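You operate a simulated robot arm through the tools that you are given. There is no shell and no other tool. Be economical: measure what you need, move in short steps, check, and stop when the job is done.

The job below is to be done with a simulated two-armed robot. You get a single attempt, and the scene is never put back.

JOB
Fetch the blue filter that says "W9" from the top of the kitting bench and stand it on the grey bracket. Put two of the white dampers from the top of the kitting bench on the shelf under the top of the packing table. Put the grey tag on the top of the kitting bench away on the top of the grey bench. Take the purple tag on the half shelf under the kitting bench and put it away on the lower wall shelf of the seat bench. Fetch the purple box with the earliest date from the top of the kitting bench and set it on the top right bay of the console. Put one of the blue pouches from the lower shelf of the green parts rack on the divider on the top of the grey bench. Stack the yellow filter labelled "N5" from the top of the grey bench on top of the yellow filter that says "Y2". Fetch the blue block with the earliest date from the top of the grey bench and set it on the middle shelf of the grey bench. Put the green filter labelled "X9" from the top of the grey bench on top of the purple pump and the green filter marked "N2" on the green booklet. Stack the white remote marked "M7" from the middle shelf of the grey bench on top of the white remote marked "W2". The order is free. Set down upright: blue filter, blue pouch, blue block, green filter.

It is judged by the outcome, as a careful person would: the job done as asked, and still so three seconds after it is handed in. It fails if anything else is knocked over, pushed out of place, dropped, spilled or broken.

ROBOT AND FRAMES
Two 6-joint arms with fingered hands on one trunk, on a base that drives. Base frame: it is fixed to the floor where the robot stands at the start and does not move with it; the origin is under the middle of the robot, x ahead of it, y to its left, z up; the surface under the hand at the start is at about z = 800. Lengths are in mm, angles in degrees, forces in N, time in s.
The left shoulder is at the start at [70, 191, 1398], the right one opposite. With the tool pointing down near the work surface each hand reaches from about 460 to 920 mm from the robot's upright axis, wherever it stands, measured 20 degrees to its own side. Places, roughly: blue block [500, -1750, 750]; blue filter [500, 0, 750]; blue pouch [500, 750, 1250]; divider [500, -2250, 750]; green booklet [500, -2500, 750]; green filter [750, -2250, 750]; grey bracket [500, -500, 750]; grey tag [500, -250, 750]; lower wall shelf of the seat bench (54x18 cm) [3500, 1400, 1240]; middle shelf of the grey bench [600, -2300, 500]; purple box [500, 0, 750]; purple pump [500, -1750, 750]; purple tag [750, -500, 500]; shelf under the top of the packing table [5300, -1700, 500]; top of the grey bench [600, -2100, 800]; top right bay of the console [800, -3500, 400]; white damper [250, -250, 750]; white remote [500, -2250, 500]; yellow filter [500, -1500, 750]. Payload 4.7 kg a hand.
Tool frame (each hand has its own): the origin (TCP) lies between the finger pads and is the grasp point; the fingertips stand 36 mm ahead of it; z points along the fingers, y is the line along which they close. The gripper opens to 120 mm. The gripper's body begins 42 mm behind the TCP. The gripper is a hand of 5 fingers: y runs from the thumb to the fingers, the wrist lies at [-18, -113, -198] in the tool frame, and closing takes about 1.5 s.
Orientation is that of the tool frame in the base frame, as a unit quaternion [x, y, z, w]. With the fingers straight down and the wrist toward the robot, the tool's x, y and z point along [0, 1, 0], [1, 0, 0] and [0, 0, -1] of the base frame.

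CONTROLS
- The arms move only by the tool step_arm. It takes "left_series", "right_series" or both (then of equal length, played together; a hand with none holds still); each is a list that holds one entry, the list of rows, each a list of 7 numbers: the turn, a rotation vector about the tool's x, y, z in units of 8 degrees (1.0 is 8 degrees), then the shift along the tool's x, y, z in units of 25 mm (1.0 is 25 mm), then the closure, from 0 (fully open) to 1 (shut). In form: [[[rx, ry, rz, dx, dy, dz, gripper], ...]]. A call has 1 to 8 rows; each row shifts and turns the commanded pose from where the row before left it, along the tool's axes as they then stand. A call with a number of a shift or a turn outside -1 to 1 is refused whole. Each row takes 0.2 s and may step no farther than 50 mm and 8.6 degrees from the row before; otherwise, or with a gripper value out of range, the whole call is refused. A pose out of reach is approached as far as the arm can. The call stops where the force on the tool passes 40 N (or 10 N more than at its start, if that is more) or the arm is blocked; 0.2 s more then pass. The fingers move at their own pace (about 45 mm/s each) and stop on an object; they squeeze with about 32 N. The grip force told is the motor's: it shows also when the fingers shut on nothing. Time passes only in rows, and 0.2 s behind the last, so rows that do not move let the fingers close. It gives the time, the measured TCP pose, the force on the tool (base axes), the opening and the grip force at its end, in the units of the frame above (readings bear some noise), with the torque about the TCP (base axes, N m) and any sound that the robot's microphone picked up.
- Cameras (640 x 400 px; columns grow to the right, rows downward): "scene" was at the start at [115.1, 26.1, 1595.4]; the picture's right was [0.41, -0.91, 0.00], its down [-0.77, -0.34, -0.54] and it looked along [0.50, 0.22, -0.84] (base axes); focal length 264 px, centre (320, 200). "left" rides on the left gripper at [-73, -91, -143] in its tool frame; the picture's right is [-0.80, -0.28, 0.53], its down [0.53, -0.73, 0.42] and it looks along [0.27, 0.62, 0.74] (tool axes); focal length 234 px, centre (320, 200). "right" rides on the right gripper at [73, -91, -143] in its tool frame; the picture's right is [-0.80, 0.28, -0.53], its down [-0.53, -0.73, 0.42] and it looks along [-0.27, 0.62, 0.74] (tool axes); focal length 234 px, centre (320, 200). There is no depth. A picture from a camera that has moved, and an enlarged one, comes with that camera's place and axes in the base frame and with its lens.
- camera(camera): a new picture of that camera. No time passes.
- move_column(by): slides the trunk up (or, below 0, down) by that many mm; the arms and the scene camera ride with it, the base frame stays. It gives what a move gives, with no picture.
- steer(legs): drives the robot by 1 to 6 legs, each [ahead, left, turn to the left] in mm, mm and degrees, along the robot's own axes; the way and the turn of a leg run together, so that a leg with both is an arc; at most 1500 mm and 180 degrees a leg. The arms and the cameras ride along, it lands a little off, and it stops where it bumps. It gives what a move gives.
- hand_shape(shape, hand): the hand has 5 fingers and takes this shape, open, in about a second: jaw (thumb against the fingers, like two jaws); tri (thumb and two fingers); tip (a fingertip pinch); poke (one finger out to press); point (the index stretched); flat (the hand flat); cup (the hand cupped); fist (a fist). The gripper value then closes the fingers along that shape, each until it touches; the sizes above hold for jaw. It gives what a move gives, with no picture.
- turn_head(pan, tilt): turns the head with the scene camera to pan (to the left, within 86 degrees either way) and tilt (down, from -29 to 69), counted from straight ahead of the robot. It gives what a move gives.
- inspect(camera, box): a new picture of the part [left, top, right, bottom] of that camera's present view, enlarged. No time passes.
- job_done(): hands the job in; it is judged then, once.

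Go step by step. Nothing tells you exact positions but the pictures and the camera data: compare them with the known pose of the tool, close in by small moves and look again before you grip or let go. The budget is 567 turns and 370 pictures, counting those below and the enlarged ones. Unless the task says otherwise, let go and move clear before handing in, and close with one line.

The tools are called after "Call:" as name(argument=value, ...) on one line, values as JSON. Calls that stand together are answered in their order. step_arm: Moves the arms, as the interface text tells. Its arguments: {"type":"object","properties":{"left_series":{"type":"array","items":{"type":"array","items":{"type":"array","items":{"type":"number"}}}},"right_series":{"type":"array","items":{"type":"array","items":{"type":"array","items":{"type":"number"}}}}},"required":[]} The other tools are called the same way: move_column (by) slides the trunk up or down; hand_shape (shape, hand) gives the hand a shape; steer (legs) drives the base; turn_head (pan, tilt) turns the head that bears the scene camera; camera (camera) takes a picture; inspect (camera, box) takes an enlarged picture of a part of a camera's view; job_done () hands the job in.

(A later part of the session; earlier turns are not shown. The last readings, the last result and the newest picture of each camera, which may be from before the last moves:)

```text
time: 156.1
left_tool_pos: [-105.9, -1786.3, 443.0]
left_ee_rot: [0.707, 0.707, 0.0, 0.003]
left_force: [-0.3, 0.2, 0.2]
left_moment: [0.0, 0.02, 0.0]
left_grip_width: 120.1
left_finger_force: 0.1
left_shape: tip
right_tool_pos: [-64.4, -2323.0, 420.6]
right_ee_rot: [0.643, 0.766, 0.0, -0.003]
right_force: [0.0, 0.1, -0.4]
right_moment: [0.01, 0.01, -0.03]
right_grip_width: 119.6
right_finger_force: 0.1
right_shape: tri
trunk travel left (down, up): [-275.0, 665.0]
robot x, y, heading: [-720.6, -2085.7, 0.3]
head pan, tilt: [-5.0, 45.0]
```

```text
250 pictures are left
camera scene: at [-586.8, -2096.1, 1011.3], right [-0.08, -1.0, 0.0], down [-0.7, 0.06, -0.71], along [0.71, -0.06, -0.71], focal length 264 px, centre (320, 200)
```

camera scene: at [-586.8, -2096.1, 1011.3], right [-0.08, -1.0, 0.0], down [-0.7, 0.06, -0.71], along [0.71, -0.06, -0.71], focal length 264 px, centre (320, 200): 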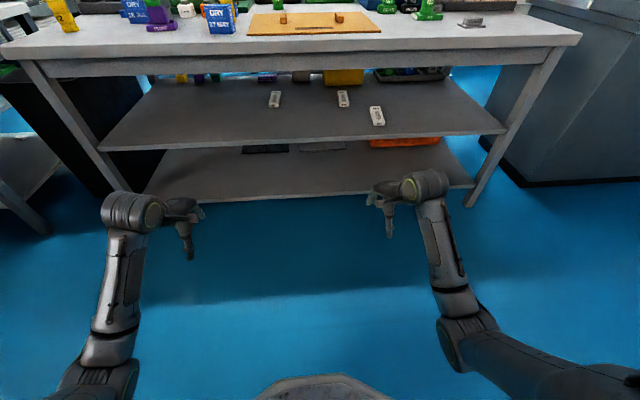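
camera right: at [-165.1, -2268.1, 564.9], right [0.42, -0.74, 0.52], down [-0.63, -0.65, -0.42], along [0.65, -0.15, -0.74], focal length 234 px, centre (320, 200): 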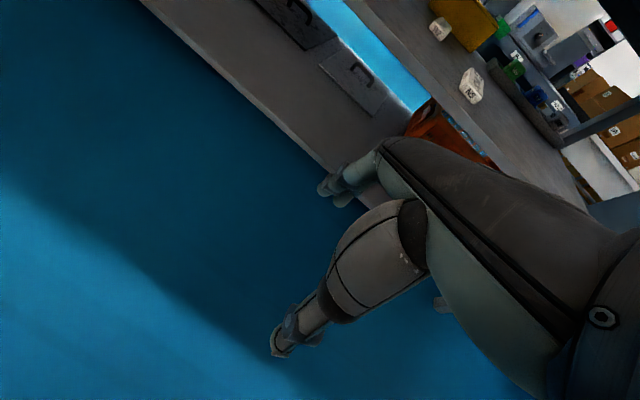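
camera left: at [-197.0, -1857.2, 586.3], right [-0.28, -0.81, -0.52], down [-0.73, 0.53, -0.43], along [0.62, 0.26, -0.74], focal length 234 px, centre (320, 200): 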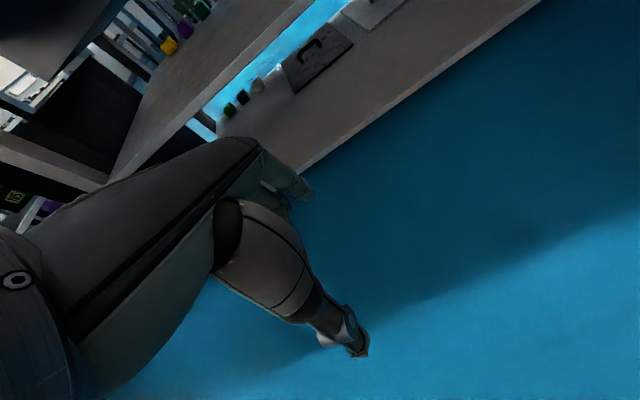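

Call:
step_arm(left_series=[[[0, 0, 0, 0, 0, 0, 1], [0, 0, 0, 0, 0, 0, 1], [0, 0, 0, 0, 0, 0, 1], [0, 0, 0, 0, 0, 0, 1], [0, 0, 0, 0, 0, 0, 1], [0, 0, 0, 0, 0, 0, 1], [0, 0, 0, 0, 0, 0, 1], [0, 0, 0, 0, 0, 0, 1]]], right_series=[[[0, 0, 0, 0, 0, 0, 1], [0, 0, 0, 0, 0, 0, 1], [0, 0, 0, 0, 0, 0, 1], [0, 0, 0, 0, 0, 0, 1], [0, 0, 0, 0, 0, 0, 1], [0, 0, 0, 0, 0, 0, 1], [0, 0, 0, 0, 0, 0, 1], [0, 0, 0, 0, 0, 0, 1]]])

Call:
inspect(camera="left", box=[200, 130, 440, 350])

Call:
inspect(camera="right", box=[200, 130, 440, 350])

Call:
inspect(camera="scene", box=[80, 170, 480, 300])

```text
time: 157.9
left_tool_pos: [-106.2, -1786.4, 441.2]
left_ee_rot: [0.707, 0.707, -0.001, 0.002]
left_force: [0.0, 0.4, 0.6]
left_moment: [0.01, 0.02, 0.01]
left_grip_width: 0.2
left_finger_force: 32.3
left_shape: tip
right_tool_pos: [-63.7, -2322.9, 421.9]
right_ee_rot: [0.642, 0.767, 0.0, -0.003]
right_force: [-0.4, 0.1, -0.5]
right_moment: [-0.01, 0.02, -0.03]
right_grip_width: 0.4
right_finger_force: 31.5
right_shape: tri
trunk travel left (down, up): [-275.0, 665.0]
robot x, y, heading: [-718.2, -2089.5, 0.4]
head pan, tilt: [-5.0, 45.0]
```

```text
1.82 times, centred on (320, 240) of left
camera zoom: at [-197.0, -1857.2, 586.3], right [-0.28, -0.81, -0.52], down [-0.73, 0.53, -0.43], along [0.62, 0.26, -0.74], focal length 426 px, centre (320, 127)
```

zoom: 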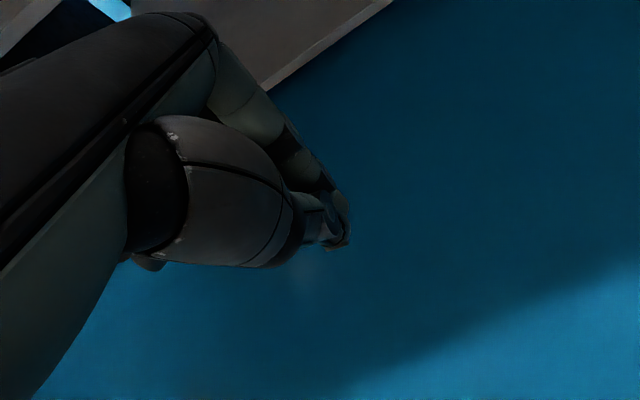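

```text
1.82 times, centred on (320, 240) of right
camera zoom: at [-165.1, -2268.1, 564.9], right [0.42, -0.74, 0.52], down [-0.63, -0.65, -0.42], along [0.65, -0.15, -0.74], focal length 426 px, centre (320, 127)
```

zoom: 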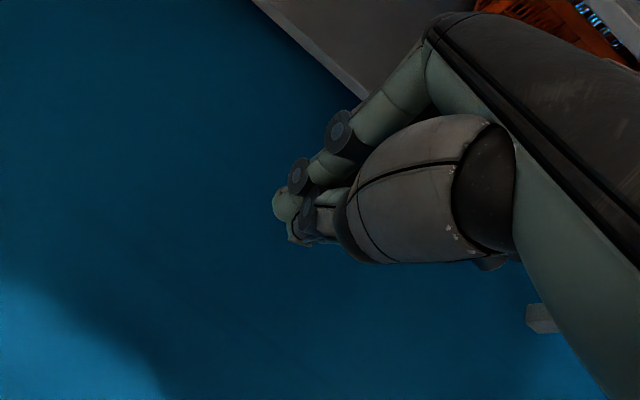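

```text
1.60 times, centred on (280, 235) of scene
camera zoom: at [-586.8, -2096.1, 1011.3], right [-0.08, -1.0, 0.0], down [-0.7, 0.06, -0.71], along [0.7, -0.06, -0.71], focal length 422 px, centre (384, 144)
```

zoom: 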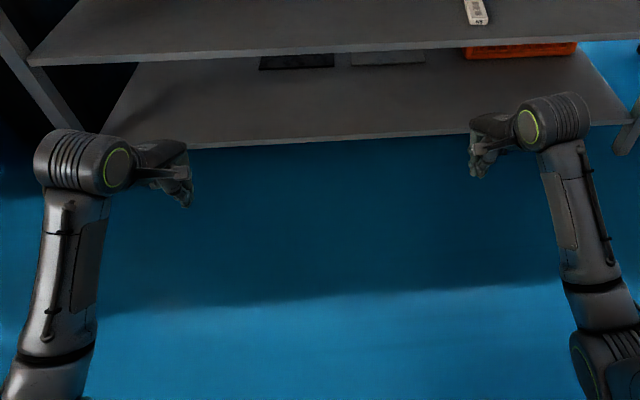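

In the tip shape, thumb and index meet on the tool axis, leaving one side free; pointed forward with that side down it can pinch a remote's sides. I try turning the left hand forward in free space.

Call:
step_arm(left_series=[[[-0.577, 0.577, 0.577, 0, 0, 0, 0.3], [-0.577, 0.577, 0.577, 0, 0, 0, 0.3], [-0.577, 0.577, 0.577, 0, 0, 0, 0.3], [-0.577, 0.577, 0.577, 0, 0, 0, 0.3], [-0.577, 0.577, 0.577, 0, 0, 0, 0.3], [-0.577, 0.577, 0.577, 0, 0, 0, 0.3], [-0.577, 0.577, 0.577, 0, 0, 0, 0.3], [-0.577, 0.577, 0.577, 0, 0, 0, 0.3]]])

Call:
step_arm(left_series=[[[-0.577, 0.577, 0.577, 0, 0, 0, 0.3], [-0.577, 0.577, 0.577, 0, 0, 0, 0.3], [-0.577, 0.577, 0.577, 0, 0, 0, 0.3], [-0.577, 0.577, 0.577, 0, 0, 0, 0.3], [-0.577, 0.577, 0.577, 0, 0, 0, 0.3]]])

Call:
camera(camera="scene")

```text
time: 159.7
left_tool_pos: [-105.9, -1786.4, 442.5]
left_ee_rot: [0.816, 0.383, 0.433, 0.002]
left_force: [-0.4, 1.1, 0.8]
left_moment: [-0.01, 0.0, 0.02]
left_grip_width: 84.0
left_finger_force: 0.0
left_shape: tip
right_tool_pos: [-63.5, -2322.8, 420.8]
right_ee_rot: [0.641, 0.767, 0.0, -0.002]
right_force: [-0.2, -0.6, 0.3]
right_moment: [0.02, 0.03, 0.04]
right_grip_width: 0.0
right_finger_force: 32.4
right_shape: tri
trunk travel left (down, up): [-275.0, 665.0]
robot x, y, heading: [-719.9, -2086.3, 0.2]
head pan, tilt: [-5.0, 45.0]
```

```text
time: 160.9
left_tool_pos: [-106.1, -1786.1, 441.8]
left_ee_rot: [0.756, 0.114, 0.644, 0.001]
left_force: [-0.5, 0.3, 0.0]
left_moment: [0.04, 0.0, 0.0]
left_grip_width: 84.1
left_finger_force: 0.0
left_shape: tip
right_tool_pos: [-63.6, -2323.4, 421.4]
right_ee_rot: [0.642, 0.767, -0.001, -0.002]
right_force: [-0.1, 0.2, 0.0]
right_moment: [0.0, 0.0, -0.03]
right_grip_width: 0.0
right_finger_force: 31.9
right_shape: tri
trunk travel left (down, up): [-275.0, 665.0]
robot x, y, heading: [-721.3, -2089.3, 0.7]
head pan, tilt: [-5.0, 45.0]
```

```text
246 pictures are left
camera scene: at [-586.9, -2096.1, 1011.3], right [-0.08, -1.0, 0.0], down [-0.7, 0.06, -0.71], along [0.7, -0.06, -0.71], focal length 264 px, centre (320, 200)
```

scene: 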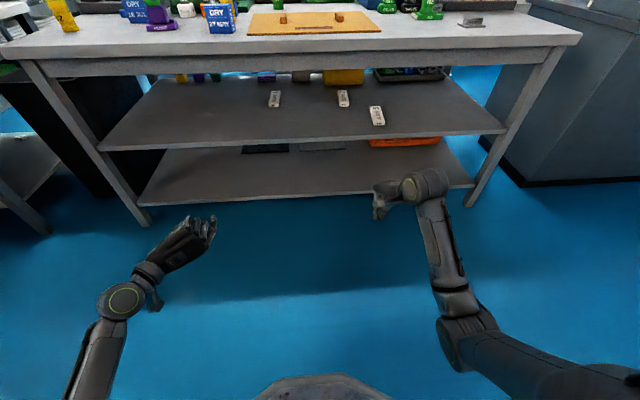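

The forward-pointing pose works well. I back off a little, pitch the hand 25° down and stretch the left arm low so it can slide under the bench top by driving.

Call:
steer(legs=[[-180, 0, -0.4]])

Call:
step_arm(left_series=[[[-0.293, -0.667, 0.47, 0, 0, 0, 0.3], [-0.293, -0.667, 0.47, 0, 0, 0, 0.3], [-0.293, -0.667, 0.47, 0, 0, 0, 0.3], [0, 0, 0, 0.93, 0.533, 0.988, 0.3], [0, 0, 0, 0.93, 0.533, 0.988, 0.3], [0, 0, 0, 0.93, 0.533, 0.988, 0.3], [0, 0, 0, 0.93, 0.533, 0.988, 0.3], [0, 0, 0, 0.93, 0.533, 0.988, 0.3]]])

Call:
step_arm(left_series=[[[0, 0, 0, 0.93, 0.533, 0.988, 0.3], [0, 0, 0, 0.93, 0.533, 0.988, 0.3], [0, 0, 0, 0.93, 0.533, 0.988, 0.3], [0, 0, 0, 0.93, 0.533, 0.988, 0.3], [0, 0, 0, 0.93, 0.533, 0.988, 0.3], [0, 0, 0, 0.93, 0.533, 0.988, 0.3], [0, 0, 0, 0.93, 0.533, 0.988, 0.3]]])

Call:
turn_head(pan=0, tilt=30)

Call:
camera(camera="scene")

```text
time: 162.4
left_tool_pos: [-285.0, -1789.7, 441.8]
left_ee_rot: [0.757, 0.113, 0.644, 0.003]
left_force: [0.2, 1.0, -0.5]
left_moment: [-0.01, 0.0, -0.02]
left_grip_width: 84.0
left_finger_force: 0.3
left_shape: tip
right_tool_pos: [-245.2, -2326.4, 422.2]
right_ee_rot: [0.644, 0.765, 0.0, -0.003]
right_force: [-0.1, 0.9, 0.2]
right_moment: [-0.03, -0.03, 0.0]
right_grip_width: 0.1
right_finger_force: 31.8
right_shape: tri
trunk travel left (down, up): [-275.0, 665.0]
robot x, y, heading: [-900.0, -2084.9, -0.0]
head pan, tilt: [-5.0, 45.0]
```

```text
time: 164.2
left_tool_pos: [-123.3, -1859.2, 493.4]
left_ee_rot: [0.844, -0.003, 0.536, 0.002]
left_force: [-0.6, 0.4, -0.2]
left_moment: [-0.01, -0.02, -0.03]
left_grip_width: 83.9
left_finger_force: 0.0
left_shape: tip
right_tool_pos: [-245.4, -2326.9, 420.2]
right_ee_rot: [0.644, 0.765, 0.0, -0.003]
right_force: [0.5, -0.2, 0.5]
right_moment: [-0.03, 0.01, 0.0]
right_grip_width: 0.1
right_finger_force: 32.2
right_shape: tri
trunk travel left (down, up): [-275.0, 665.0]
robot x, y, heading: [-901.8, -2093.3, 0.1]
head pan, tilt: [-5.0, 45.0]
```

```text
time: 165.8
left_tool_pos: [99.5, -1953.2, 564.2]
left_ee_rot: [0.844, -0.003, 0.536, 0.001]
left_force: [-1.2, 1.2, -6.8]
left_moment: [-0.15, -0.5, -0.07]
left_grip_width: 84.0
left_finger_force: 0.2
left_shape: tip
right_tool_pos: [-246.1, -2327.1, 421.3]
right_ee_rot: [0.645, 0.764, 0.0, -0.002]
right_force: [-0.8, -0.9, 0.1]
right_moment: [0.02, -0.08, 0.01]
right_grip_width: 0.1
right_finger_force: 31.8
right_shape: tri
trunk travel left (down, up): [-275.0, 665.0]
robot x, y, heading: [-903.4, -2085.0, -0.1]
head pan, tilt: [-5.0, 45.0]
```

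```text
time: 166.6
left_tool_pos: [101.2, -1953.3, 570.2]
left_ee_rot: [0.843, -0.003, 0.538, 0.002]
left_force: [-1.0, -0.1, 0.0]
left_moment: [0.0, 0.05, 0.01]
left_grip_width: 83.8
left_finger_force: 0.0
left_shape: tip
right_tool_pos: [-244.8, -2327.2, 419.9]
right_ee_rot: [0.644, 0.765, 0.001, -0.002]
right_force: [0.1, -0.6, -0.3]
right_moment: [0.01, 0.0, -0.01]
right_grip_width: 0.0
right_finger_force: 32.0
right_shape: tri
trunk travel left (down, up): [-275.0, 665.0]
robot x, y, heading: [-900.1, -2088.0, -0.2]
head pan, tilt: [0.0, 30.0]
```

```text
245 pictures are left
camera scene: at [-758.1, -2090.3, 1033.8], right [0.0, -1.0, 0.0], down [-0.5, 0.0, -0.87], along [0.87, 0.0, -0.5], focal length 264 px, centre (320, 200)
```

scene: 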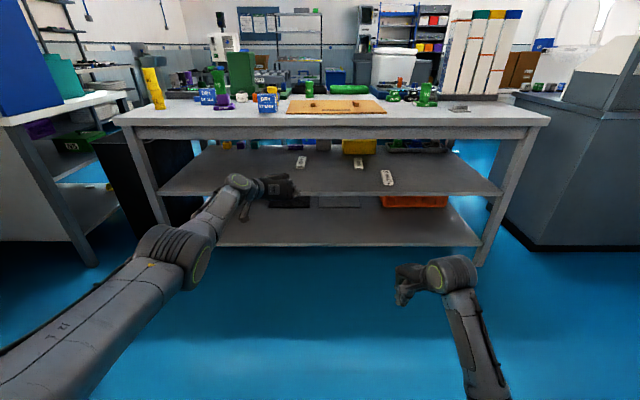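

The arm is stretched low and straight. I tuck the right hand back, lower and align the left hand, and drive forward under the bench top.

Call:
step_arm(left_series=[[[0, 0, 0, -0.45, 0.5, 0.21, 0.3], [0, 0, 0, -0.45, 0.5, 0.21, 0.3], [0, 0, 0, 0, 0.48, 0, 0.3], [0, 0, 0, 0, 0, 0, 0.3]]], right_series=[[[0, 0, 0, 0, -1, 0, 1], [0, 0, 0, 0, -1, 0, 1], [0, 0, 0, 0, -1, 0, 1], [0, 0, 0, 0, -1, 0, 1]]])

Call:
steer(legs=[[270, 0, 0.2]])

Call:
turn_head(pan=5, tilt=25)

Call:
inspect(camera="scene", box=[200, 100, 440, 250])

```text
time: 167.6
left_tool_pos: [96.7, -1987.6, 544.5]
left_ee_rot: [0.844, -0.002, 0.536, 0.001]
left_force: [-0.3, -0.5, 0.3]
left_moment: [-0.03, -0.01, -0.04]
left_grip_width: 83.6
left_finger_force: 0.1
left_shape: tip
left hand out of reach, approached as far as the arm can: row 2
right_tool_pos: [-344.5, -2343.8, 420.2]
right_ee_rot: [0.644, 0.765, 0.0, -0.002]
right_force: [0.1, 0.4, 0.3]
right_moment: [0.01, -0.02, 0.0]
right_grip_width: 0.1
right_finger_force: 31.6
right_shape: tri
trunk travel left (down, up): [-275.0, 665.0]
robot x, y, heading: [-901.3, -2087.6, 0.1]
head pan, tilt: [0.0, 30.0]
```

```text
time: 169.5
left_tool_pos: [366.1, -1988.2, 543.4]
left_ee_rot: [0.845, -0.002, 0.535, 0.001]
left_force: [0.0, 0.4, 0.0]
left_moment: [0.0, 0.0, 0.03]
left_grip_width: 84.0
left_finger_force: 0.1
left_shape: tip
right_tool_pos: [-76.5, -2344.3, 418.9]
right_ee_rot: [0.644, 0.765, 0.0, -0.002]
right_force: [0.0, 0.3, -0.2]
right_moment: [-0.04, 0.01, -0.02]
right_grip_width: 0.0
right_finger_force: 31.5
right_shape: tri
trunk travel left (down, up): [-275.0, 665.0]
robot x, y, heading: [-633.6, -2087.2, 0.1]
head pan, tilt: [0.0, 30.0]
```

```text
time: 170.2
left_tool_pos: [366.0, -1988.4, 543.6]
left_ee_rot: [0.845, -0.001, 0.535, 0.002]
left_force: [-0.2, 0.1, 0.6]
left_moment: [0.0, -0.02, 0.0]
left_grip_width: 83.9
left_finger_force: 0.0
left_shape: tip
right_tool_pos: [-77.8, -2344.0, 419.7]
right_ee_rot: [0.645, 0.765, 0.0, -0.003]
right_force: [0.7, -1.1, 0.0]
right_moment: [0.02, 0.02, -0.03]
right_grip_width: 0.0
right_finger_force: 31.9
right_shape: tri
trunk travel left (down, up): [-275.0, 665.0]
robot x, y, heading: [-635.1, -2085.9, -0.2]
head pan, tilt: [5.0, 25.0]
```

```text
2.67 times, centred on (320, 175) of scene
camera zoom: at [-489.1, -2082.4, 1041.8], right [0.09, -1.0, 0.0], down [-0.42, -0.04, -0.91], along [0.9, 0.08, -0.42], focal length 704 px, centre (320, 267)
```

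zoom: 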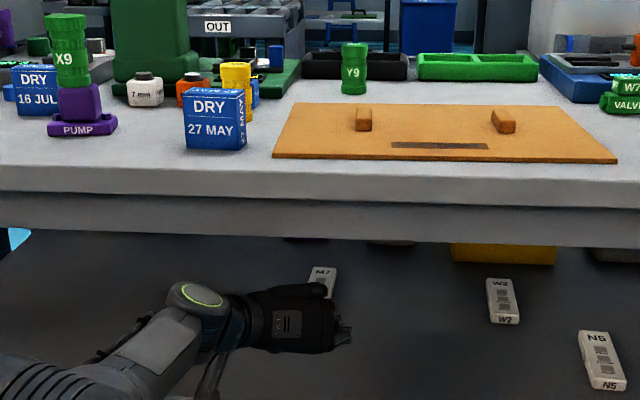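

Call:
steer(legs=[[165, 0, 0.1]])

Call:
inspect(camera="scene", box=[200, 130, 440, 280])

Call:
camera(camera="left")

```text
time: 171.6
left_tool_pos: [531.2, -1989.1, 542.3]
left_ee_rot: [0.845, -0.001, 0.535, 0.001]
left_force: [0.5, -1.0, -0.3]
left_moment: [0.01, -0.05, 0.03]
left_grip_width: 83.9
left_finger_force: 0.1
left_shape: tip
right_tool_pos: [89.7, -2344.1, 419.8]
right_ee_rot: [0.644, 0.765, -0.001, -0.003]
right_force: [1.4, -0.1, 0.2]
right_moment: [-0.01, 0.01, -0.01]
right_grip_width: 0.0
right_finger_force: 31.6
right_shape: tri
trunk travel left (down, up): [-275.0, 665.0]
robot x, y, heading: [-464.3, -2088.5, 0.0]
head pan, tilt: [5.0, 25.0]
```

```text
2.67 times, centred on (320, 205) of scene
camera zoom: at [-322.5, -2082.4, 1041.7], right [0.09, -1.0, 0.0], down [-0.42, -0.04, -0.91], along [0.9, 0.08, -0.42], focal length 704 px, centre (320, 187)
```

zoom: 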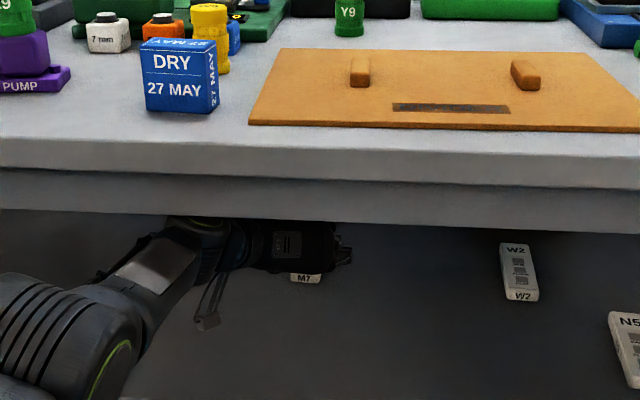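

```text
242 pictures are left
camera left: at [371.5, -1895.1, 539.0], right [0.13, 0.28, -0.95], down [0.61, 0.73, 0.3], along [0.78, -0.62, -0.07], focal length 234 px, centre (320, 200)
```

left: 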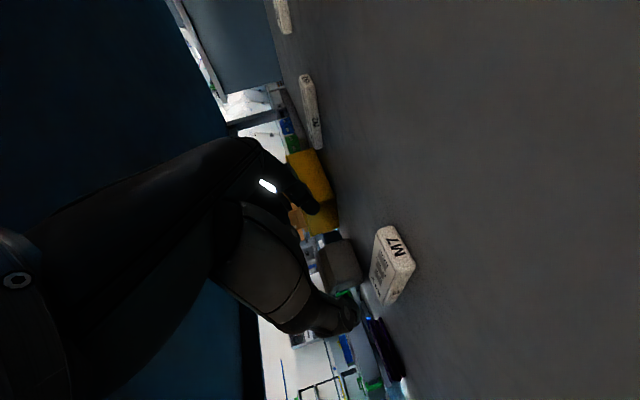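

The left-hand view shows the shelf is really at z≈460 and M7 centred near (640,-1983). I drive further in, then lower with the trunk.

Call:
steer(legs=[[72, 5, 0]])

Call:
move_column(by=-35)

Call:
camera(camera="left")

Call:
inspect(camera="scene", box=[220, 160, 420, 285])

```text
time: 172.6
left_tool_pos: [603.1, -1983.6, 543.3]
left_ee_rot: [0.845, -0.003, 0.535, 0.001]
left_force: [0.1, 0.2, -0.5]
left_moment: [-0.01, -0.05, -0.02]
left_grip_width: 84.0
left_finger_force: 0.0
left_shape: tip
right_tool_pos: [160.5, -2340.3, 419.9]
right_ee_rot: [0.645, 0.764, 0.0, -0.003]
right_force: [-0.6, 0.3, -0.3]
right_moment: [-0.02, 0.0, -0.03]
right_grip_width: 0.0
right_finger_force: 32.3
right_shape: tri
trunk travel left (down, up): [-275.0, 665.0]
robot x, y, heading: [-394.3, -2079.1, -0.2]
head pan, tilt: [5.0, 25.0]
```

```text
time: 173.4
left_tool_pos: [603.0, -1984.0, 509.9]
left_ee_rot: [0.845, -0.003, 0.535, 0.002]
left_force: [0.1, -0.5, 0.2]
left_moment: [-0.02, 0.02, -0.01]
left_grip_width: 84.1
left_finger_force: 0.1
left_shape: tip
right_tool_pos: [160.4, -2339.7, 384.4]
right_ee_rot: [0.645, 0.764, 0.0, -0.002]
right_force: [-0.9, -0.4, 0.5]
right_moment: [0.0, -0.03, 0.0]
right_grip_width: 0.0
right_finger_force: 32.4
right_shape: tri
trunk travel left (down, up): [-240.0, 700.0]
robot x, y, heading: [-392.4, -2082.2, -0.2]
head pan, tilt: [5.0, 25.0]
```

```text
241 pictures are left
camera left: at [443.0, -1891.6, 505.0], right [0.13, 0.28, -0.95], down [0.62, 0.73, 0.3], along [0.78, -0.63, -0.07], focal length 234 px, centre (320, 200)
```

left: 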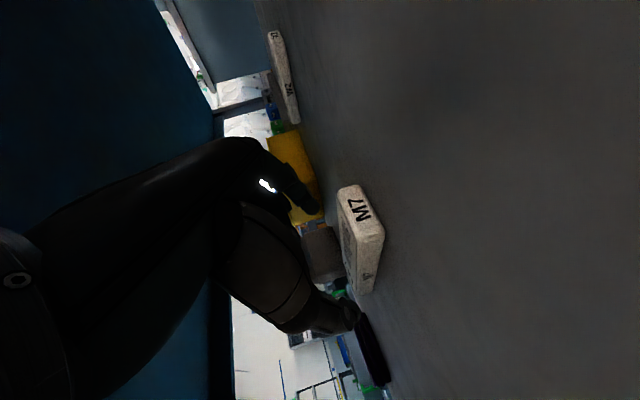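

```text
3.20 times, centred on (320, 222) of scene
camera zoom: at [-251.8, -2077.6, 1006.9], right [0.09, -1.0, 0.0], down [-0.42, -0.04, -0.91], along [0.9, 0.08, -0.42], focal length 845 px, centre (320, 128)
```

zoom: 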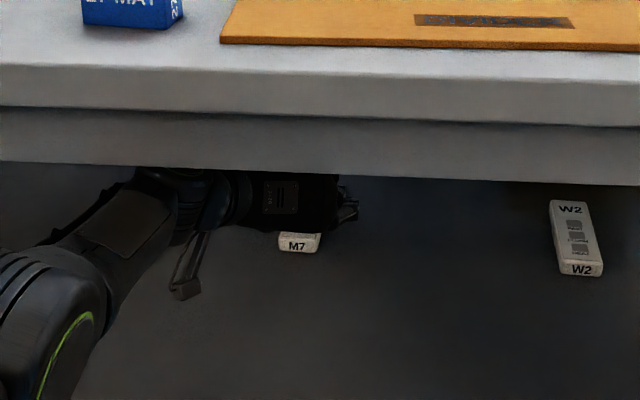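

Call:
move_column(by=-20)

Call:
camera(camera="left")

```text
time: 174.1
left_tool_pos: [602.1, -1983.9, 489.5]
left_ee_rot: [0.845, -0.003, 0.535, 0.002]
left_force: [-0.5, -0.1, -0.9]
left_moment: [0.0, 0.01, -0.02]
left_grip_width: 84.0
left_finger_force: 0.0
left_shape: tip
right_tool_pos: [159.7, -2339.3, 365.7]
right_ee_rot: [0.645, 0.764, 0.0, -0.003]
right_force: [0.1, -0.1, 0.1]
right_moment: [0.01, 0.0, 0.02]
right_grip_width: 0.0
right_finger_force: 32.2
right_shape: tri
trunk travel left (down, up): [-220.0, 720.0]
robot x, y, heading: [-399.7, -2084.7, -0.1]
head pan, tilt: [5.0, 25.0]
```

```text
239 pictures are left
camera left: at [443.1, -1891.5, 485.0], right [0.13, 0.28, -0.95], down [0.62, 0.73, 0.3], along [0.78, -0.63, -0.07], focal length 234 px, centre (320, 200)
```

left: 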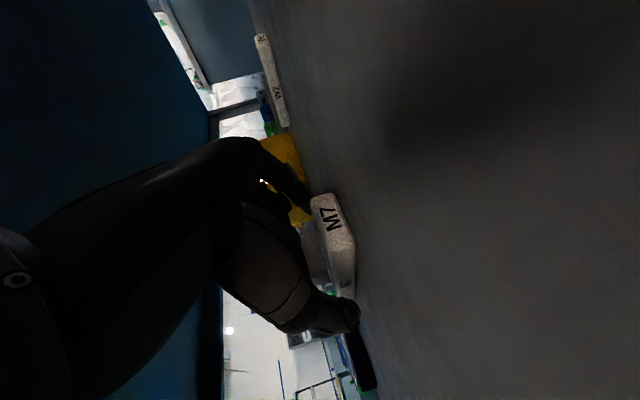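

Call:
step_arm(left_series=[[[0, 0, 0, 0, 0, 0, 1], [0, 0, 0, 0, 0, 0, 1], [0, 0, 0, 0, 0, 0, 1], [0, 0, 0, 0, 0, 0, 1], [0, 0, 0, 0, 0, 0, 1], [0, 0, 0, 0, 0, 0, 1]]])

Call:
camera(camera="left")

```text
time: 175.5
left_tool_pos: [602.5, -1983.4, 488.8]
left_ee_rot: [0.845, -0.003, 0.535, 0.003]
left_force: [0.1, 0.2, -0.2]
left_moment: [0.03, 0.0, -0.04]
left_grip_width: 40.5
left_finger_force: 31.9
left_shape: tip
right_tool_pos: [160.3, -2340.0, 365.3]
right_ee_rot: [0.644, 0.765, 0.0, -0.002]
right_force: [-0.2, -0.4, 0.1]
right_moment: [-0.02, 0.0, 0.03]
right_grip_width: 0.0
right_finger_force: 32.2
right_shape: tri
trunk travel left (down, up): [-220.0, 720.0]
robot x, y, heading: [-393.9, -2082.0, 0.1]
head pan, tilt: [5.0, 25.0]
```

```text
238 pictures are left
camera left: at [443.1, -1891.4, 484.4], right [0.13, 0.28, -0.95], down [0.62, 0.73, 0.3], along [0.78, -0.63, -0.07], focal length 234 px, centre (320, 200)
```

left: 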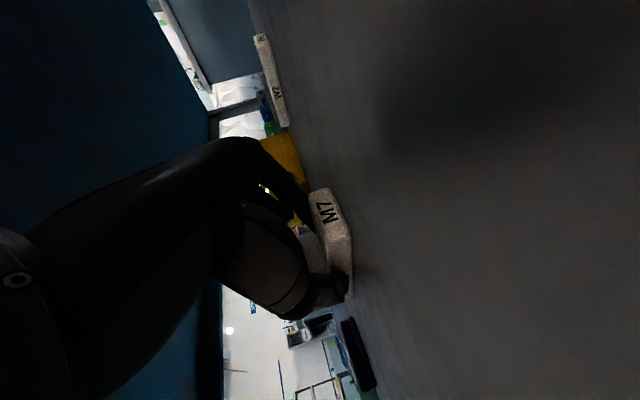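

M7 is pinched across its width. I lift with the trunk and check.

Call:
move_column(by=50)

Call:
camera(camera="left")

Call:
inspect(camera="scene", box=[220, 160, 420, 285])

```text
time: 176.4
left_tool_pos: [602.8, -1983.9, 537.2]
left_ee_rot: [0.845, -0.003, 0.535, 0.002]
left_force: [0.4, 0.0, -1.4]
left_moment: [-0.02, 0.02, -0.01]
left_grip_width: 40.5
left_finger_force: 31.8
left_shape: tip
right_tool_pos: [160.7, -2339.6, 415.3]
right_ee_rot: [0.644, 0.765, 0.0, -0.003]
right_force: [0.1, 0.5, 1.1]
right_moment: [0.0, -0.01, 0.02]
right_grip_width: 0.0
right_finger_force: 32.0
right_shape: tri
trunk travel left (down, up): [-270.0, 670.0]
robot x, y, heading: [-399.2, -2085.0, -0.1]
head pan, tilt: [5.0, 25.0]
```

```text
237 pictures are left
camera left: at [443.3, -1891.4, 533.7], right [0.13, 0.28, -0.95], down [0.62, 0.73, 0.3], along [0.78, -0.63, -0.08], focal length 234 px, centre (320, 200)
```

left: 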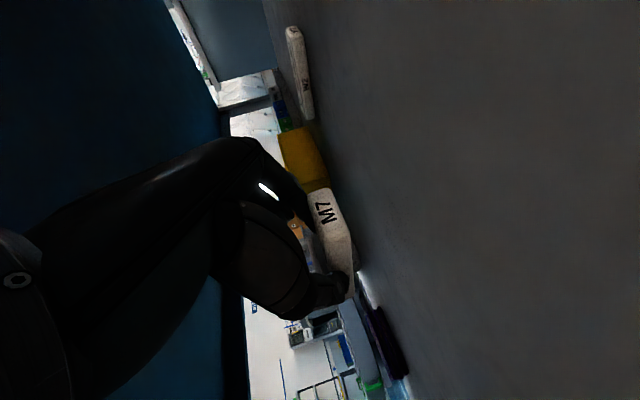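

```text
3.20 times, centred on (320, 222) of scene
camera zoom: at [-250.9, -2077.7, 1036.7], right [0.09, -1.0, 0.0], down [-0.42, -0.04, -0.91], along [0.9, 0.08, -0.42], focal length 845 px, centre (320, 128)
```

zoom: 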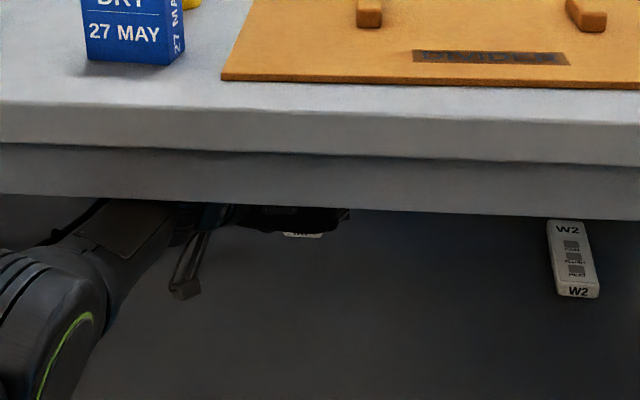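

Call:
steer(legs=[[-22, -319, 0]])

Call:
camera(camera="left")

Call:
inspect(camera="scene", box=[220, 160, 420, 285])

```text
time: 178.6
left_tool_pos: [580.1, -2305.3, 538.0]
left_ee_rot: [0.845, -0.001, 0.535, 0.001]
left_force: [0.5, -0.2, -0.7]
left_moment: [0.03, 0.03, -0.03]
left_grip_width: 40.3
left_finger_force: 32.6
left_shape: tip
right_tool_pos: [138.7, -2662.2, 415.8]
right_ee_rot: [0.644, 0.765, 0.001, -0.004]
right_force: [-0.9, -0.2, 0.0]
right_moment: [0.04, 0.02, -0.01]
right_grip_width: 0.3
right_finger_force: 31.9
right_shape: tri
trunk travel left (down, up): [-270.0, 670.0]
robot x, y, heading: [-418.0, -2404.4, 0.3]
head pan, tilt: [5.0, 25.0]
```

```text
235 pictures are left
camera left: at [420.3, -2212.8, 534.3], right [0.13, 0.28, -0.95], down [0.61, 0.73, 0.3], along [0.78, -0.62, -0.07], focal length 234 px, centre (320, 200)
```

left: 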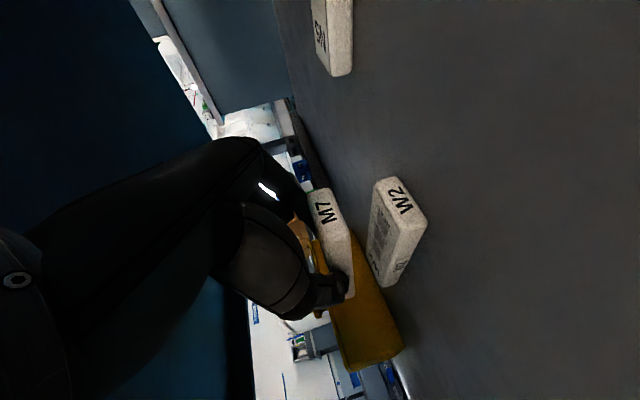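

```text
3.20 times, centred on (320, 222) of scene
camera zoom: at [-273.5, -2401.5, 1036.8], right [0.09, -1.0, 0.0], down [-0.42, -0.04, -0.91], along [0.9, 0.08, -0.42], focal length 845 px, centre (320, 128)
```

zoom: 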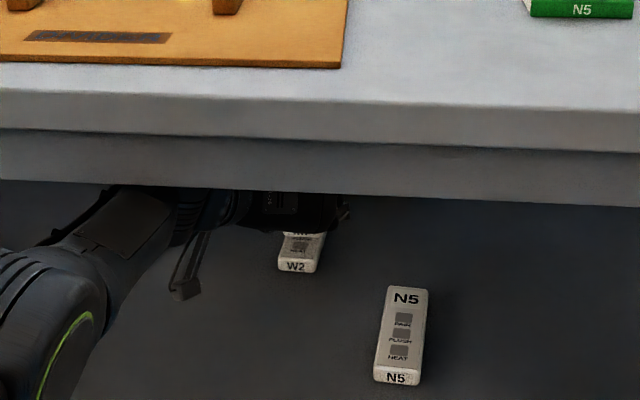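

Call:
step_arm(left_series=[[[0, 0, 0, -0.16, -0.36, -0.33, 1], [0, 0, 0, 0, 0, 0, 1]]])

Call:
move_column(by=-20)

Call:
inspect(camera="left", box=[260, 150, 460, 320])

Call:
inspect(camera="scene", box=[260, 190, 380, 265])

```text
time: 179.2
left_tool_pos: [578.8, -2300.4, 538.0]
left_ee_rot: [0.845, -0.006, 0.534, 0.006]
left_force: [1.7, -0.7, -0.7]
left_moment: [0.02, 0.02, 0.02]
left_grip_width: 40.1
left_finger_force: 32.0
left_shape: tip
left hand out of reach, approached as far as the arm can: row 1
right_tool_pos: [139.3, -2662.8, 414.6]
right_ee_rot: [0.643, 0.766, 0.0, -0.002]
right_force: [0.1, -0.2, -0.6]
right_moment: [0.02, 0.01, -0.02]
right_grip_width: 0.1
right_finger_force: 32.0
right_shape: tri
trunk travel left (down, up): [-270.0, 670.0]
robot x, y, heading: [-415.4, -2407.9, -0.0]
head pan, tilt: [5.0, 25.0]
```

```text
time: 179.8
left_tool_pos: [577.3, -2301.6, 517.6]
left_ee_rot: [0.845, -0.006, 0.534, 0.006]
left_force: [-0.2, 0.5, -0.4]
left_moment: [0.02, 0.05, 0.0]
left_grip_width: 40.5
left_finger_force: 32.0
left_shape: tip
right_tool_pos: [139.0, -2662.6, 394.5]
right_ee_rot: [0.643, 0.766, 0.0, -0.002]
right_force: [-0.8, 0.1, 0.5]
right_moment: [-0.01, 0.0, -0.03]
right_grip_width: 0.0
right_finger_force: 32.2
right_shape: tri
trunk travel left (down, up): [-250.0, 690.0]
robot x, y, heading: [-415.1, -2406.4, -0.1]
head pan, tilt: [5.0, 25.0]
```

```text
2.35 times, centred on (360, 235) of left
camera zoom: at [418.7, -2206.7, 513.5], right [0.14, 0.27, -0.95], down [0.62, 0.72, 0.3], along [0.77, -0.63, -0.07], focal length 551 px, centre (226, 118)
```

zoom: 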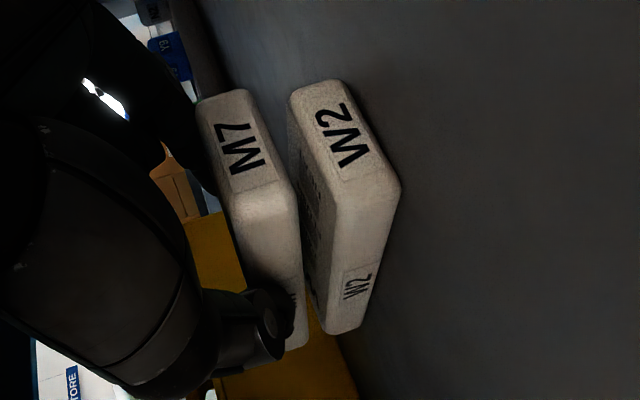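

```text
5.33 times, centred on (320, 228) of scene
camera zoom: at [-273.9, -2401.4, 1016.9], right [0.09, -1.0, 0.0], down [-0.42, -0.04, -0.91], along [0.9, 0.08, -0.42], focal length 1408 px, centre (320, 53)
```

zoom: 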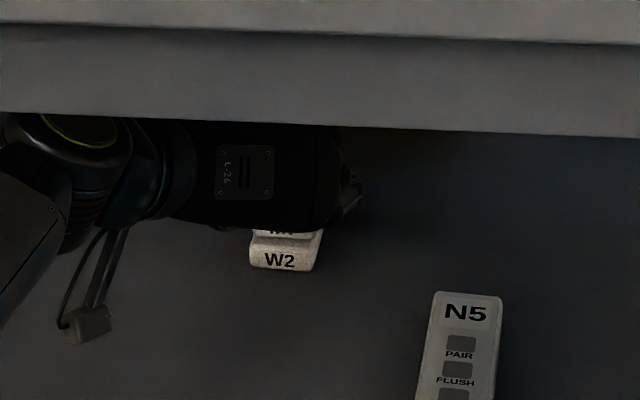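

Call:
steer(legs=[[2, 6, 0]])

Call:
move_column(by=-7)

Call:
inspect(camera="left", box=[260, 150, 460, 320])

Call:
inspect(camera="scene", box=[280, 210, 360, 260])

```text
time: 180.6
left_tool_pos: [580.3, -2295.6, 517.4]
left_ee_rot: [0.845, -0.006, 0.534, 0.007]
left_force: [0.4, 0.5, -1.4]
left_moment: [-0.02, 0.07, -0.02]
left_grip_width: 40.5
left_finger_force: 31.5
left_shape: tip
right_tool_pos: [141.4, -2657.2, 394.9]
right_ee_rot: [0.644, 0.765, -0.001, -0.002]
right_force: [-0.4, -0.1, 0.0]
right_moment: [-0.01, 0.02, -0.04]
right_grip_width: 0.0
right_finger_force: 31.5
right_shape: tri
trunk travel left (down, up): [-250.0, 690.0]
robot x, y, heading: [-414.2, -2398.6, -0.0]
head pan, tilt: [5.0, 25.0]
```

```text
time: 181.1
left_tool_pos: [578.3, -2294.7, 508.8]
left_ee_rot: [0.845, -0.006, 0.535, 0.007]
left_force: [0.4, -0.1, -0.7]
left_moment: [-0.03, 0.05, 0.0]
left_grip_width: 40.3
left_finger_force: 31.8
left_shape: tip
right_tool_pos: [140.1, -2655.3, 387.5]
right_ee_rot: [0.643, 0.766, 0.0, -0.002]
right_force: [0.1, -0.8, -0.1]
right_moment: [0.02, 0.03, -0.02]
right_grip_width: 0.0
right_finger_force: 31.8
right_shape: tri
trunk travel left (down, up): [-243.0, 697.0]
robot x, y, heading: [-413.1, -2402.7, 0.3]
head pan, tilt: [5.0, 25.0]
```

```text
2.35 times, centred on (360, 235) of left
camera zoom: at [420.6, -2200.7, 506.0], right [0.13, 0.27, -0.95], down [0.62, 0.72, 0.3], along [0.77, -0.63, -0.07], focal length 551 px, centre (226, 118)
```

zoom: 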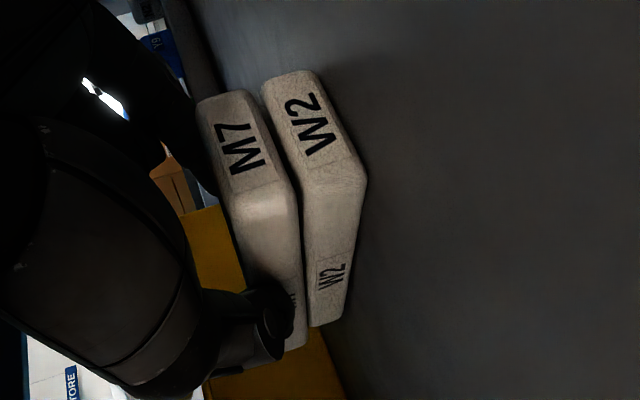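

```text
8.00 times, centred on (320, 235) of scene
camera zoom: at [-271.7, -2395.3, 1009.8], right [0.09, -1.0, 0.0], down [-0.42, -0.04, -0.91], along [0.9, 0.08, -0.42], focal length 2112 px, centre (320, -80)
```

zoom: 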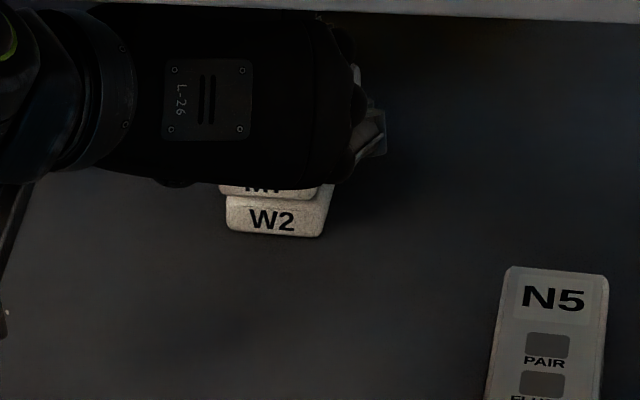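

Call:
move_column(by=-3)

Call:
inspect(camera="left", box=[260, 150, 460, 320])

```text
time: 181.7
left_tool_pos: [580.8, -2295.6, 508.3]
left_ee_rot: [0.845, -0.007, 0.535, 0.006]
left_force: [-0.6, -1.0, 1.1]
left_moment: [0.02, -0.05, 0.04]
left_grip_width: 40.3
left_finger_force: 32.0
left_shape: tip
right_tool_pos: [140.4, -2657.9, 383.8]
right_ee_rot: [0.643, 0.766, 0.0, -0.002]
right_force: [-0.6, -0.2, -0.1]
right_moment: [-0.02, -0.02, -0.03]
right_grip_width: 0.0
right_finger_force: 31.5
right_shape: tri
trunk travel left (down, up): [-240.0, 700.0]
robot x, y, heading: [-415.0, -2399.9, 0.2]
head pan, tilt: [5.0, 25.0]
```

```text
2.35 times, centred on (360, 235) of left
camera zoom: at [420.8, -2200.8, 503.8], right [0.14, 0.27, -0.95], down [0.62, 0.72, 0.3], along [0.77, -0.63, -0.07], focal length 551 px, centre (226, 118)
```

zoom: 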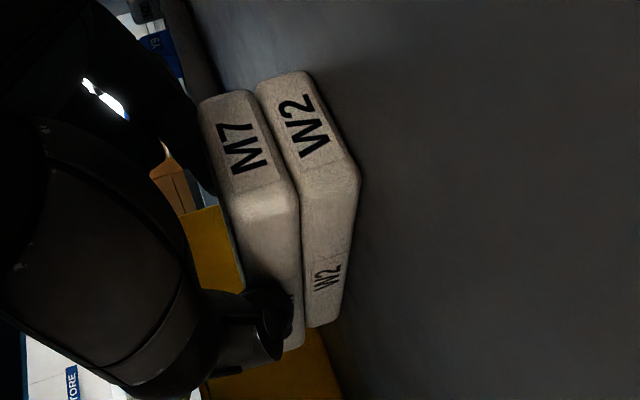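

Contact. I open and back out straight.

Call:
step_arm(left_series=[[[0, 0, 0, 0, 0, 0, 0.6], [0, 0, 0, 0, 0, 0, 0.5], [0, 0, 0, 0, 0, 0, 0.4], [0, 0, 0, 0, 0, 0, 0.3], [0, 0, 0, 0, 0, 0, 0.3]]])

Call:
camera(camera="left")

```text
time: 182.8
left_tool_pos: [580.8, -2296.0, 506.7]
left_ee_rot: [0.845, -0.007, 0.534, 0.006]
left_force: [0.0, -0.3, -0.1]
left_moment: [-0.01, 0.02, 0.02]
left_grip_width: 83.3
left_finger_force: 0.0
left_shape: tip
right_tool_pos: [141.6, -2655.6, 384.6]
right_ee_rot: [0.643, 0.766, 0.0, -0.003]
right_force: [0.4, 0.2, 0.1]
right_moment: [-0.01, 0.02, 0.02]
right_grip_width: 0.0
right_finger_force: 32.1
right_shape: tri
trunk travel left (down, up): [-240.0, 700.0]
robot x, y, heading: [-413.3, -2400.6, 0.1]
head pan, tilt: [5.0, 25.0]
```

```text
228 pictures are left
camera left: at [420.7, -2200.7, 503.1], right [0.13, 0.27, -0.95], down [0.62, 0.72, 0.3], along [0.77, -0.63, -0.07], focal length 234 px, centre (320, 200)
```

left: 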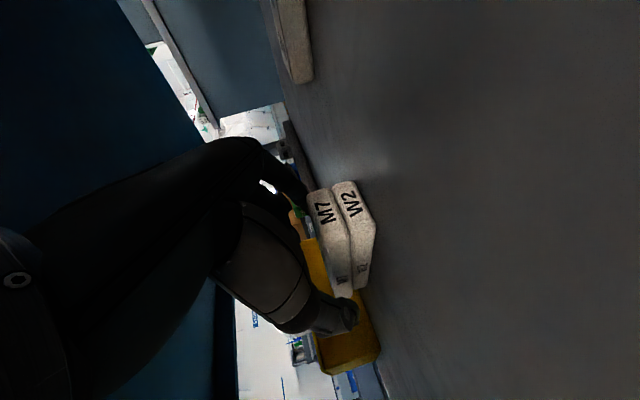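

Call:
move_column(by=30)

Call:
steer(legs=[[-420, 0, 0]])

Call:
inspect(camera="scene", box=[220, 110, 420, 235])

```text
time: 183.6
left_tool_pos: [580.8, -2295.2, 536.3]
left_ee_rot: [0.845, -0.006, 0.534, 0.006]
left_force: [-0.6, 0.6, -0.3]
left_moment: [-0.05, 0.0, 0.0]
left_grip_width: 83.5
left_finger_force: 0.1
left_shape: tip
right_tool_pos: [141.1, -2656.3, 414.5]
right_ee_rot: [0.644, 0.765, 0.0, -0.003]
right_force: [0.5, 0.2, -0.6]
right_moment: [0.03, 0.01, 0.0]
right_grip_width: 0.1
right_finger_force: 32.1
right_shape: tri
trunk travel left (down, up): [-270.0, 670.0]
robot x, y, heading: [-416.7, -2398.7, 0.2]
head pan, tilt: [5.0, 25.0]
```

```text
time: 186.2
left_tool_pos: [157.5, -2291.8, 537.1]
left_ee_rot: [0.845, -0.004, 0.534, 0.004]
left_force: [0.5, 0.2, 0.3]
left_moment: [0.0, 0.0, 0.01]
left_grip_width: 83.6
left_finger_force: 0.1
left_shape: tip
right_tool_pos: [-279.0, -2654.2, 414.5]
right_ee_rot: [0.642, 0.767, -0.001, -0.001]
right_force: [-0.4, 0.1, -0.2]
right_moment: [0.01, 0.0, 0.03]
right_grip_width: 0.1
right_finger_force: 31.8
right_shape: tri
trunk travel left (down, up): [-270.0, 670.0]
robot x, y, heading: [-834.2, -2402.6, 0.4]
head pan, tilt: [5.0, 25.0]
```

```text
3.20 times, centred on (320, 172) of scene
camera zoom: at [-693.8, -2396.5, 1036.9], right [0.09, -1.0, 0.0], down [-0.42, -0.04, -0.91], along [0.9, 0.09, -0.42], focal length 845 px, centre (320, 288)
```

zoom: 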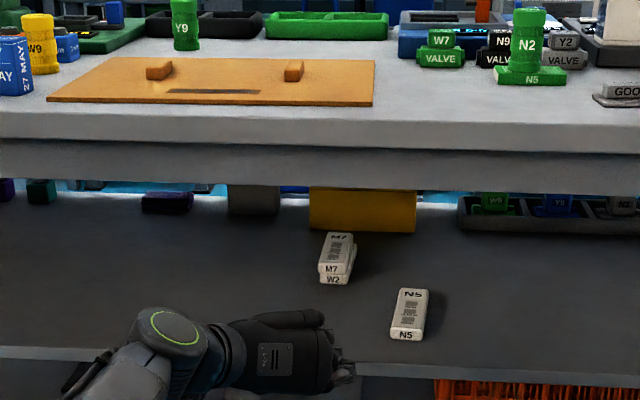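

M7 sits on W2. Next the 27 MAY block, with the same forward-pointing left hand in tri shape; I reposition and raise the trunk.

Call:
steer(legs=[[0, 424, -0.3]])

Call:
move_column(by=308)

Call:
hand_shape(shape="tri", hand="left")

Call:
turn_head(pan=3, tilt=35)

Call:
camera(camera="scene")

Call:
camera(camera="left")

```text
time: 188.8
left_tool_pos: [155.1, -1868.9, 536.6]
left_ee_rot: [0.845, -0.005, 0.534, 0.006]
left_force: [0.0, -0.2, -0.7]
left_moment: [-0.01, 0.01, 0.01]
left_grip_width: 83.5
left_finger_force: 0.1
left_shape: tip
right_tool_pos: [-283.0, -2230.1, 416.0]
right_ee_rot: [0.642, 0.766, -0.001, -0.003]
right_force: [0.2, 0.3, 0.0]
right_moment: [0.04, 0.0, -0.03]
right_grip_width: 0.0
right_finger_force: 31.2
right_shape: tri
trunk travel left (down, up): [-270.0, 670.0]
robot x, y, heading: [-837.1, -1975.7, 0.1]
head pan, tilt: [5.0, 25.0]
```

```text
time: 191.9
left_tool_pos: [155.6, -1869.6, 845.1]
left_ee_rot: [0.845, -0.005, 0.534, 0.006]
left_force: [0.4, 0.0, -1.0]
left_moment: [0.02, -0.02, 0.0]
left_grip_width: 83.5
left_finger_force: 0.1
left_shape: tip
right_tool_pos: [-283.4, -2229.8, 722.7]
right_ee_rot: [0.642, 0.767, 0.0, -0.002]
right_force: [0.7, 0.5, 0.2]
right_moment: [-0.03, 0.01, -0.02]
right_grip_width: 0.2
right_finger_force: 31.7
right_shape: tri
trunk travel left (down, up): [-578.0, 362.0]
robot x, y, heading: [-838.4, -1974.3, 0.6]
head pan, tilt: [5.0, 25.0]
```

```text
time: 192.8
left_tool_pos: [154.5, -1868.5, 845.0]
left_ee_rot: [0.845, -0.005, 0.534, 0.006]
left_force: [0.4, -0.3, -0.5]
left_moment: [0.04, 0.0, -0.02]
left_grip_width: 119.8
left_finger_force: 0.0
left_shape: tri
right_tool_pos: [-282.5, -2228.7, 723.8]
right_ee_rot: [0.643, 0.766, 0.0, -0.002]
right_force: [0.4, 0.4, 0.7]
right_moment: [0.03, 0.0, 0.02]
right_grip_width: 0.1
right_finger_force: 31.5
right_shape: tri
trunk travel left (down, up): [-578.0, 362.0]
robot x, y, heading: [-841.2, -1976.6, 0.2]
head pan, tilt: [5.0, 25.0]
```

```text
time: 193.5
left_tool_pos: [155.0, -1867.7, 845.0]
left_ee_rot: [0.845, -0.006, 0.535, 0.006]
left_force: [0.3, -0.9, 0.8]
left_moment: [-0.03, 0.01, 0.03]
left_grip_width: 119.9
left_finger_force: 0.1
left_shape: tri
right_tool_pos: [-283.0, -2229.6, 723.7]
right_ee_rot: [0.643, 0.766, 0.0, -0.002]
right_force: [-0.3, -0.9, 0.3]
right_moment: [0.03, 0.05, 0.01]
right_grip_width: 0.0
right_finger_force: 32.3
right_shape: tri
trunk travel left (down, up): [-578.0, 362.0]
robot x, y, heading: [-837.3, -1977.6, -0.1]
head pan, tilt: [3.0, 35.0]
```

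```text
226 pictures are left
camera scene: at [-699.4, -1972.3, 1329.1], right [0.06, -1.0, 0.0], down [-0.57, -0.03, -0.82], along [0.82, 0.05, -0.57], focal length 264 px, centre (320, 200)
```

scene: 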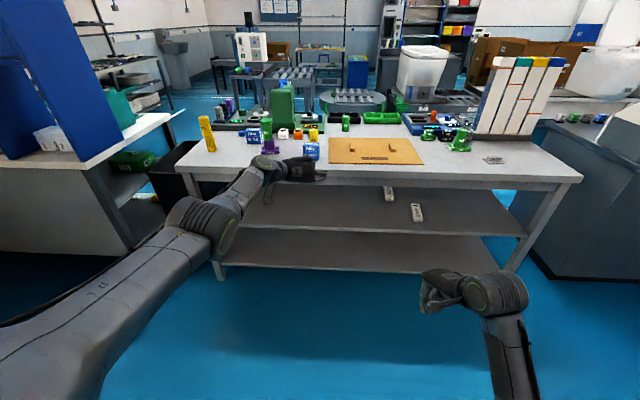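

```text
225 pictures are left
camera left: at [-3.4, -1773.6, 841.2], right [0.13, 0.27, -0.95], down [0.62, 0.72, 0.3], along [0.77, -0.63, -0.07], focal length 234 px, centre (320, 200)
```

left: 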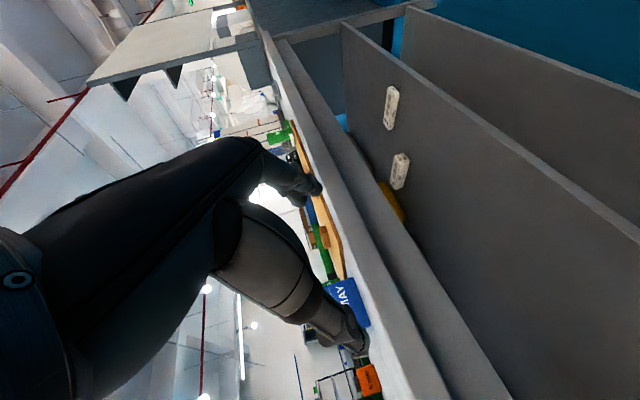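

Call:
inspect(camera="scene", box=[230, 110, 390, 210])

```text
4.00 times, centred on (310, 160) of scene
camera zoom: at [-699.4, -1972.3, 1329.1], right [0.06, -1.0, 0.0], down [-0.57, -0.03, -0.82], along [0.82, 0.05, -0.57], focal length 1056 px, centre (360, 360)
```

zoom: 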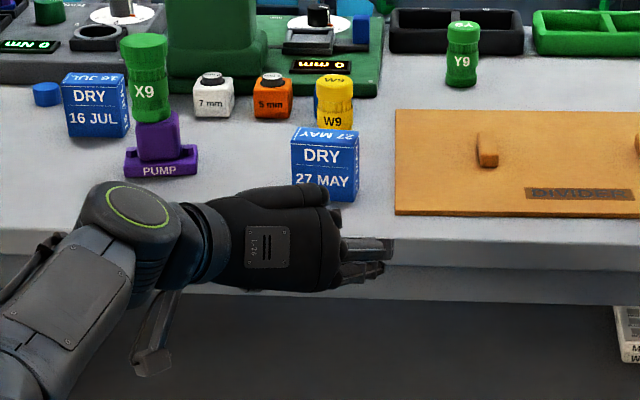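

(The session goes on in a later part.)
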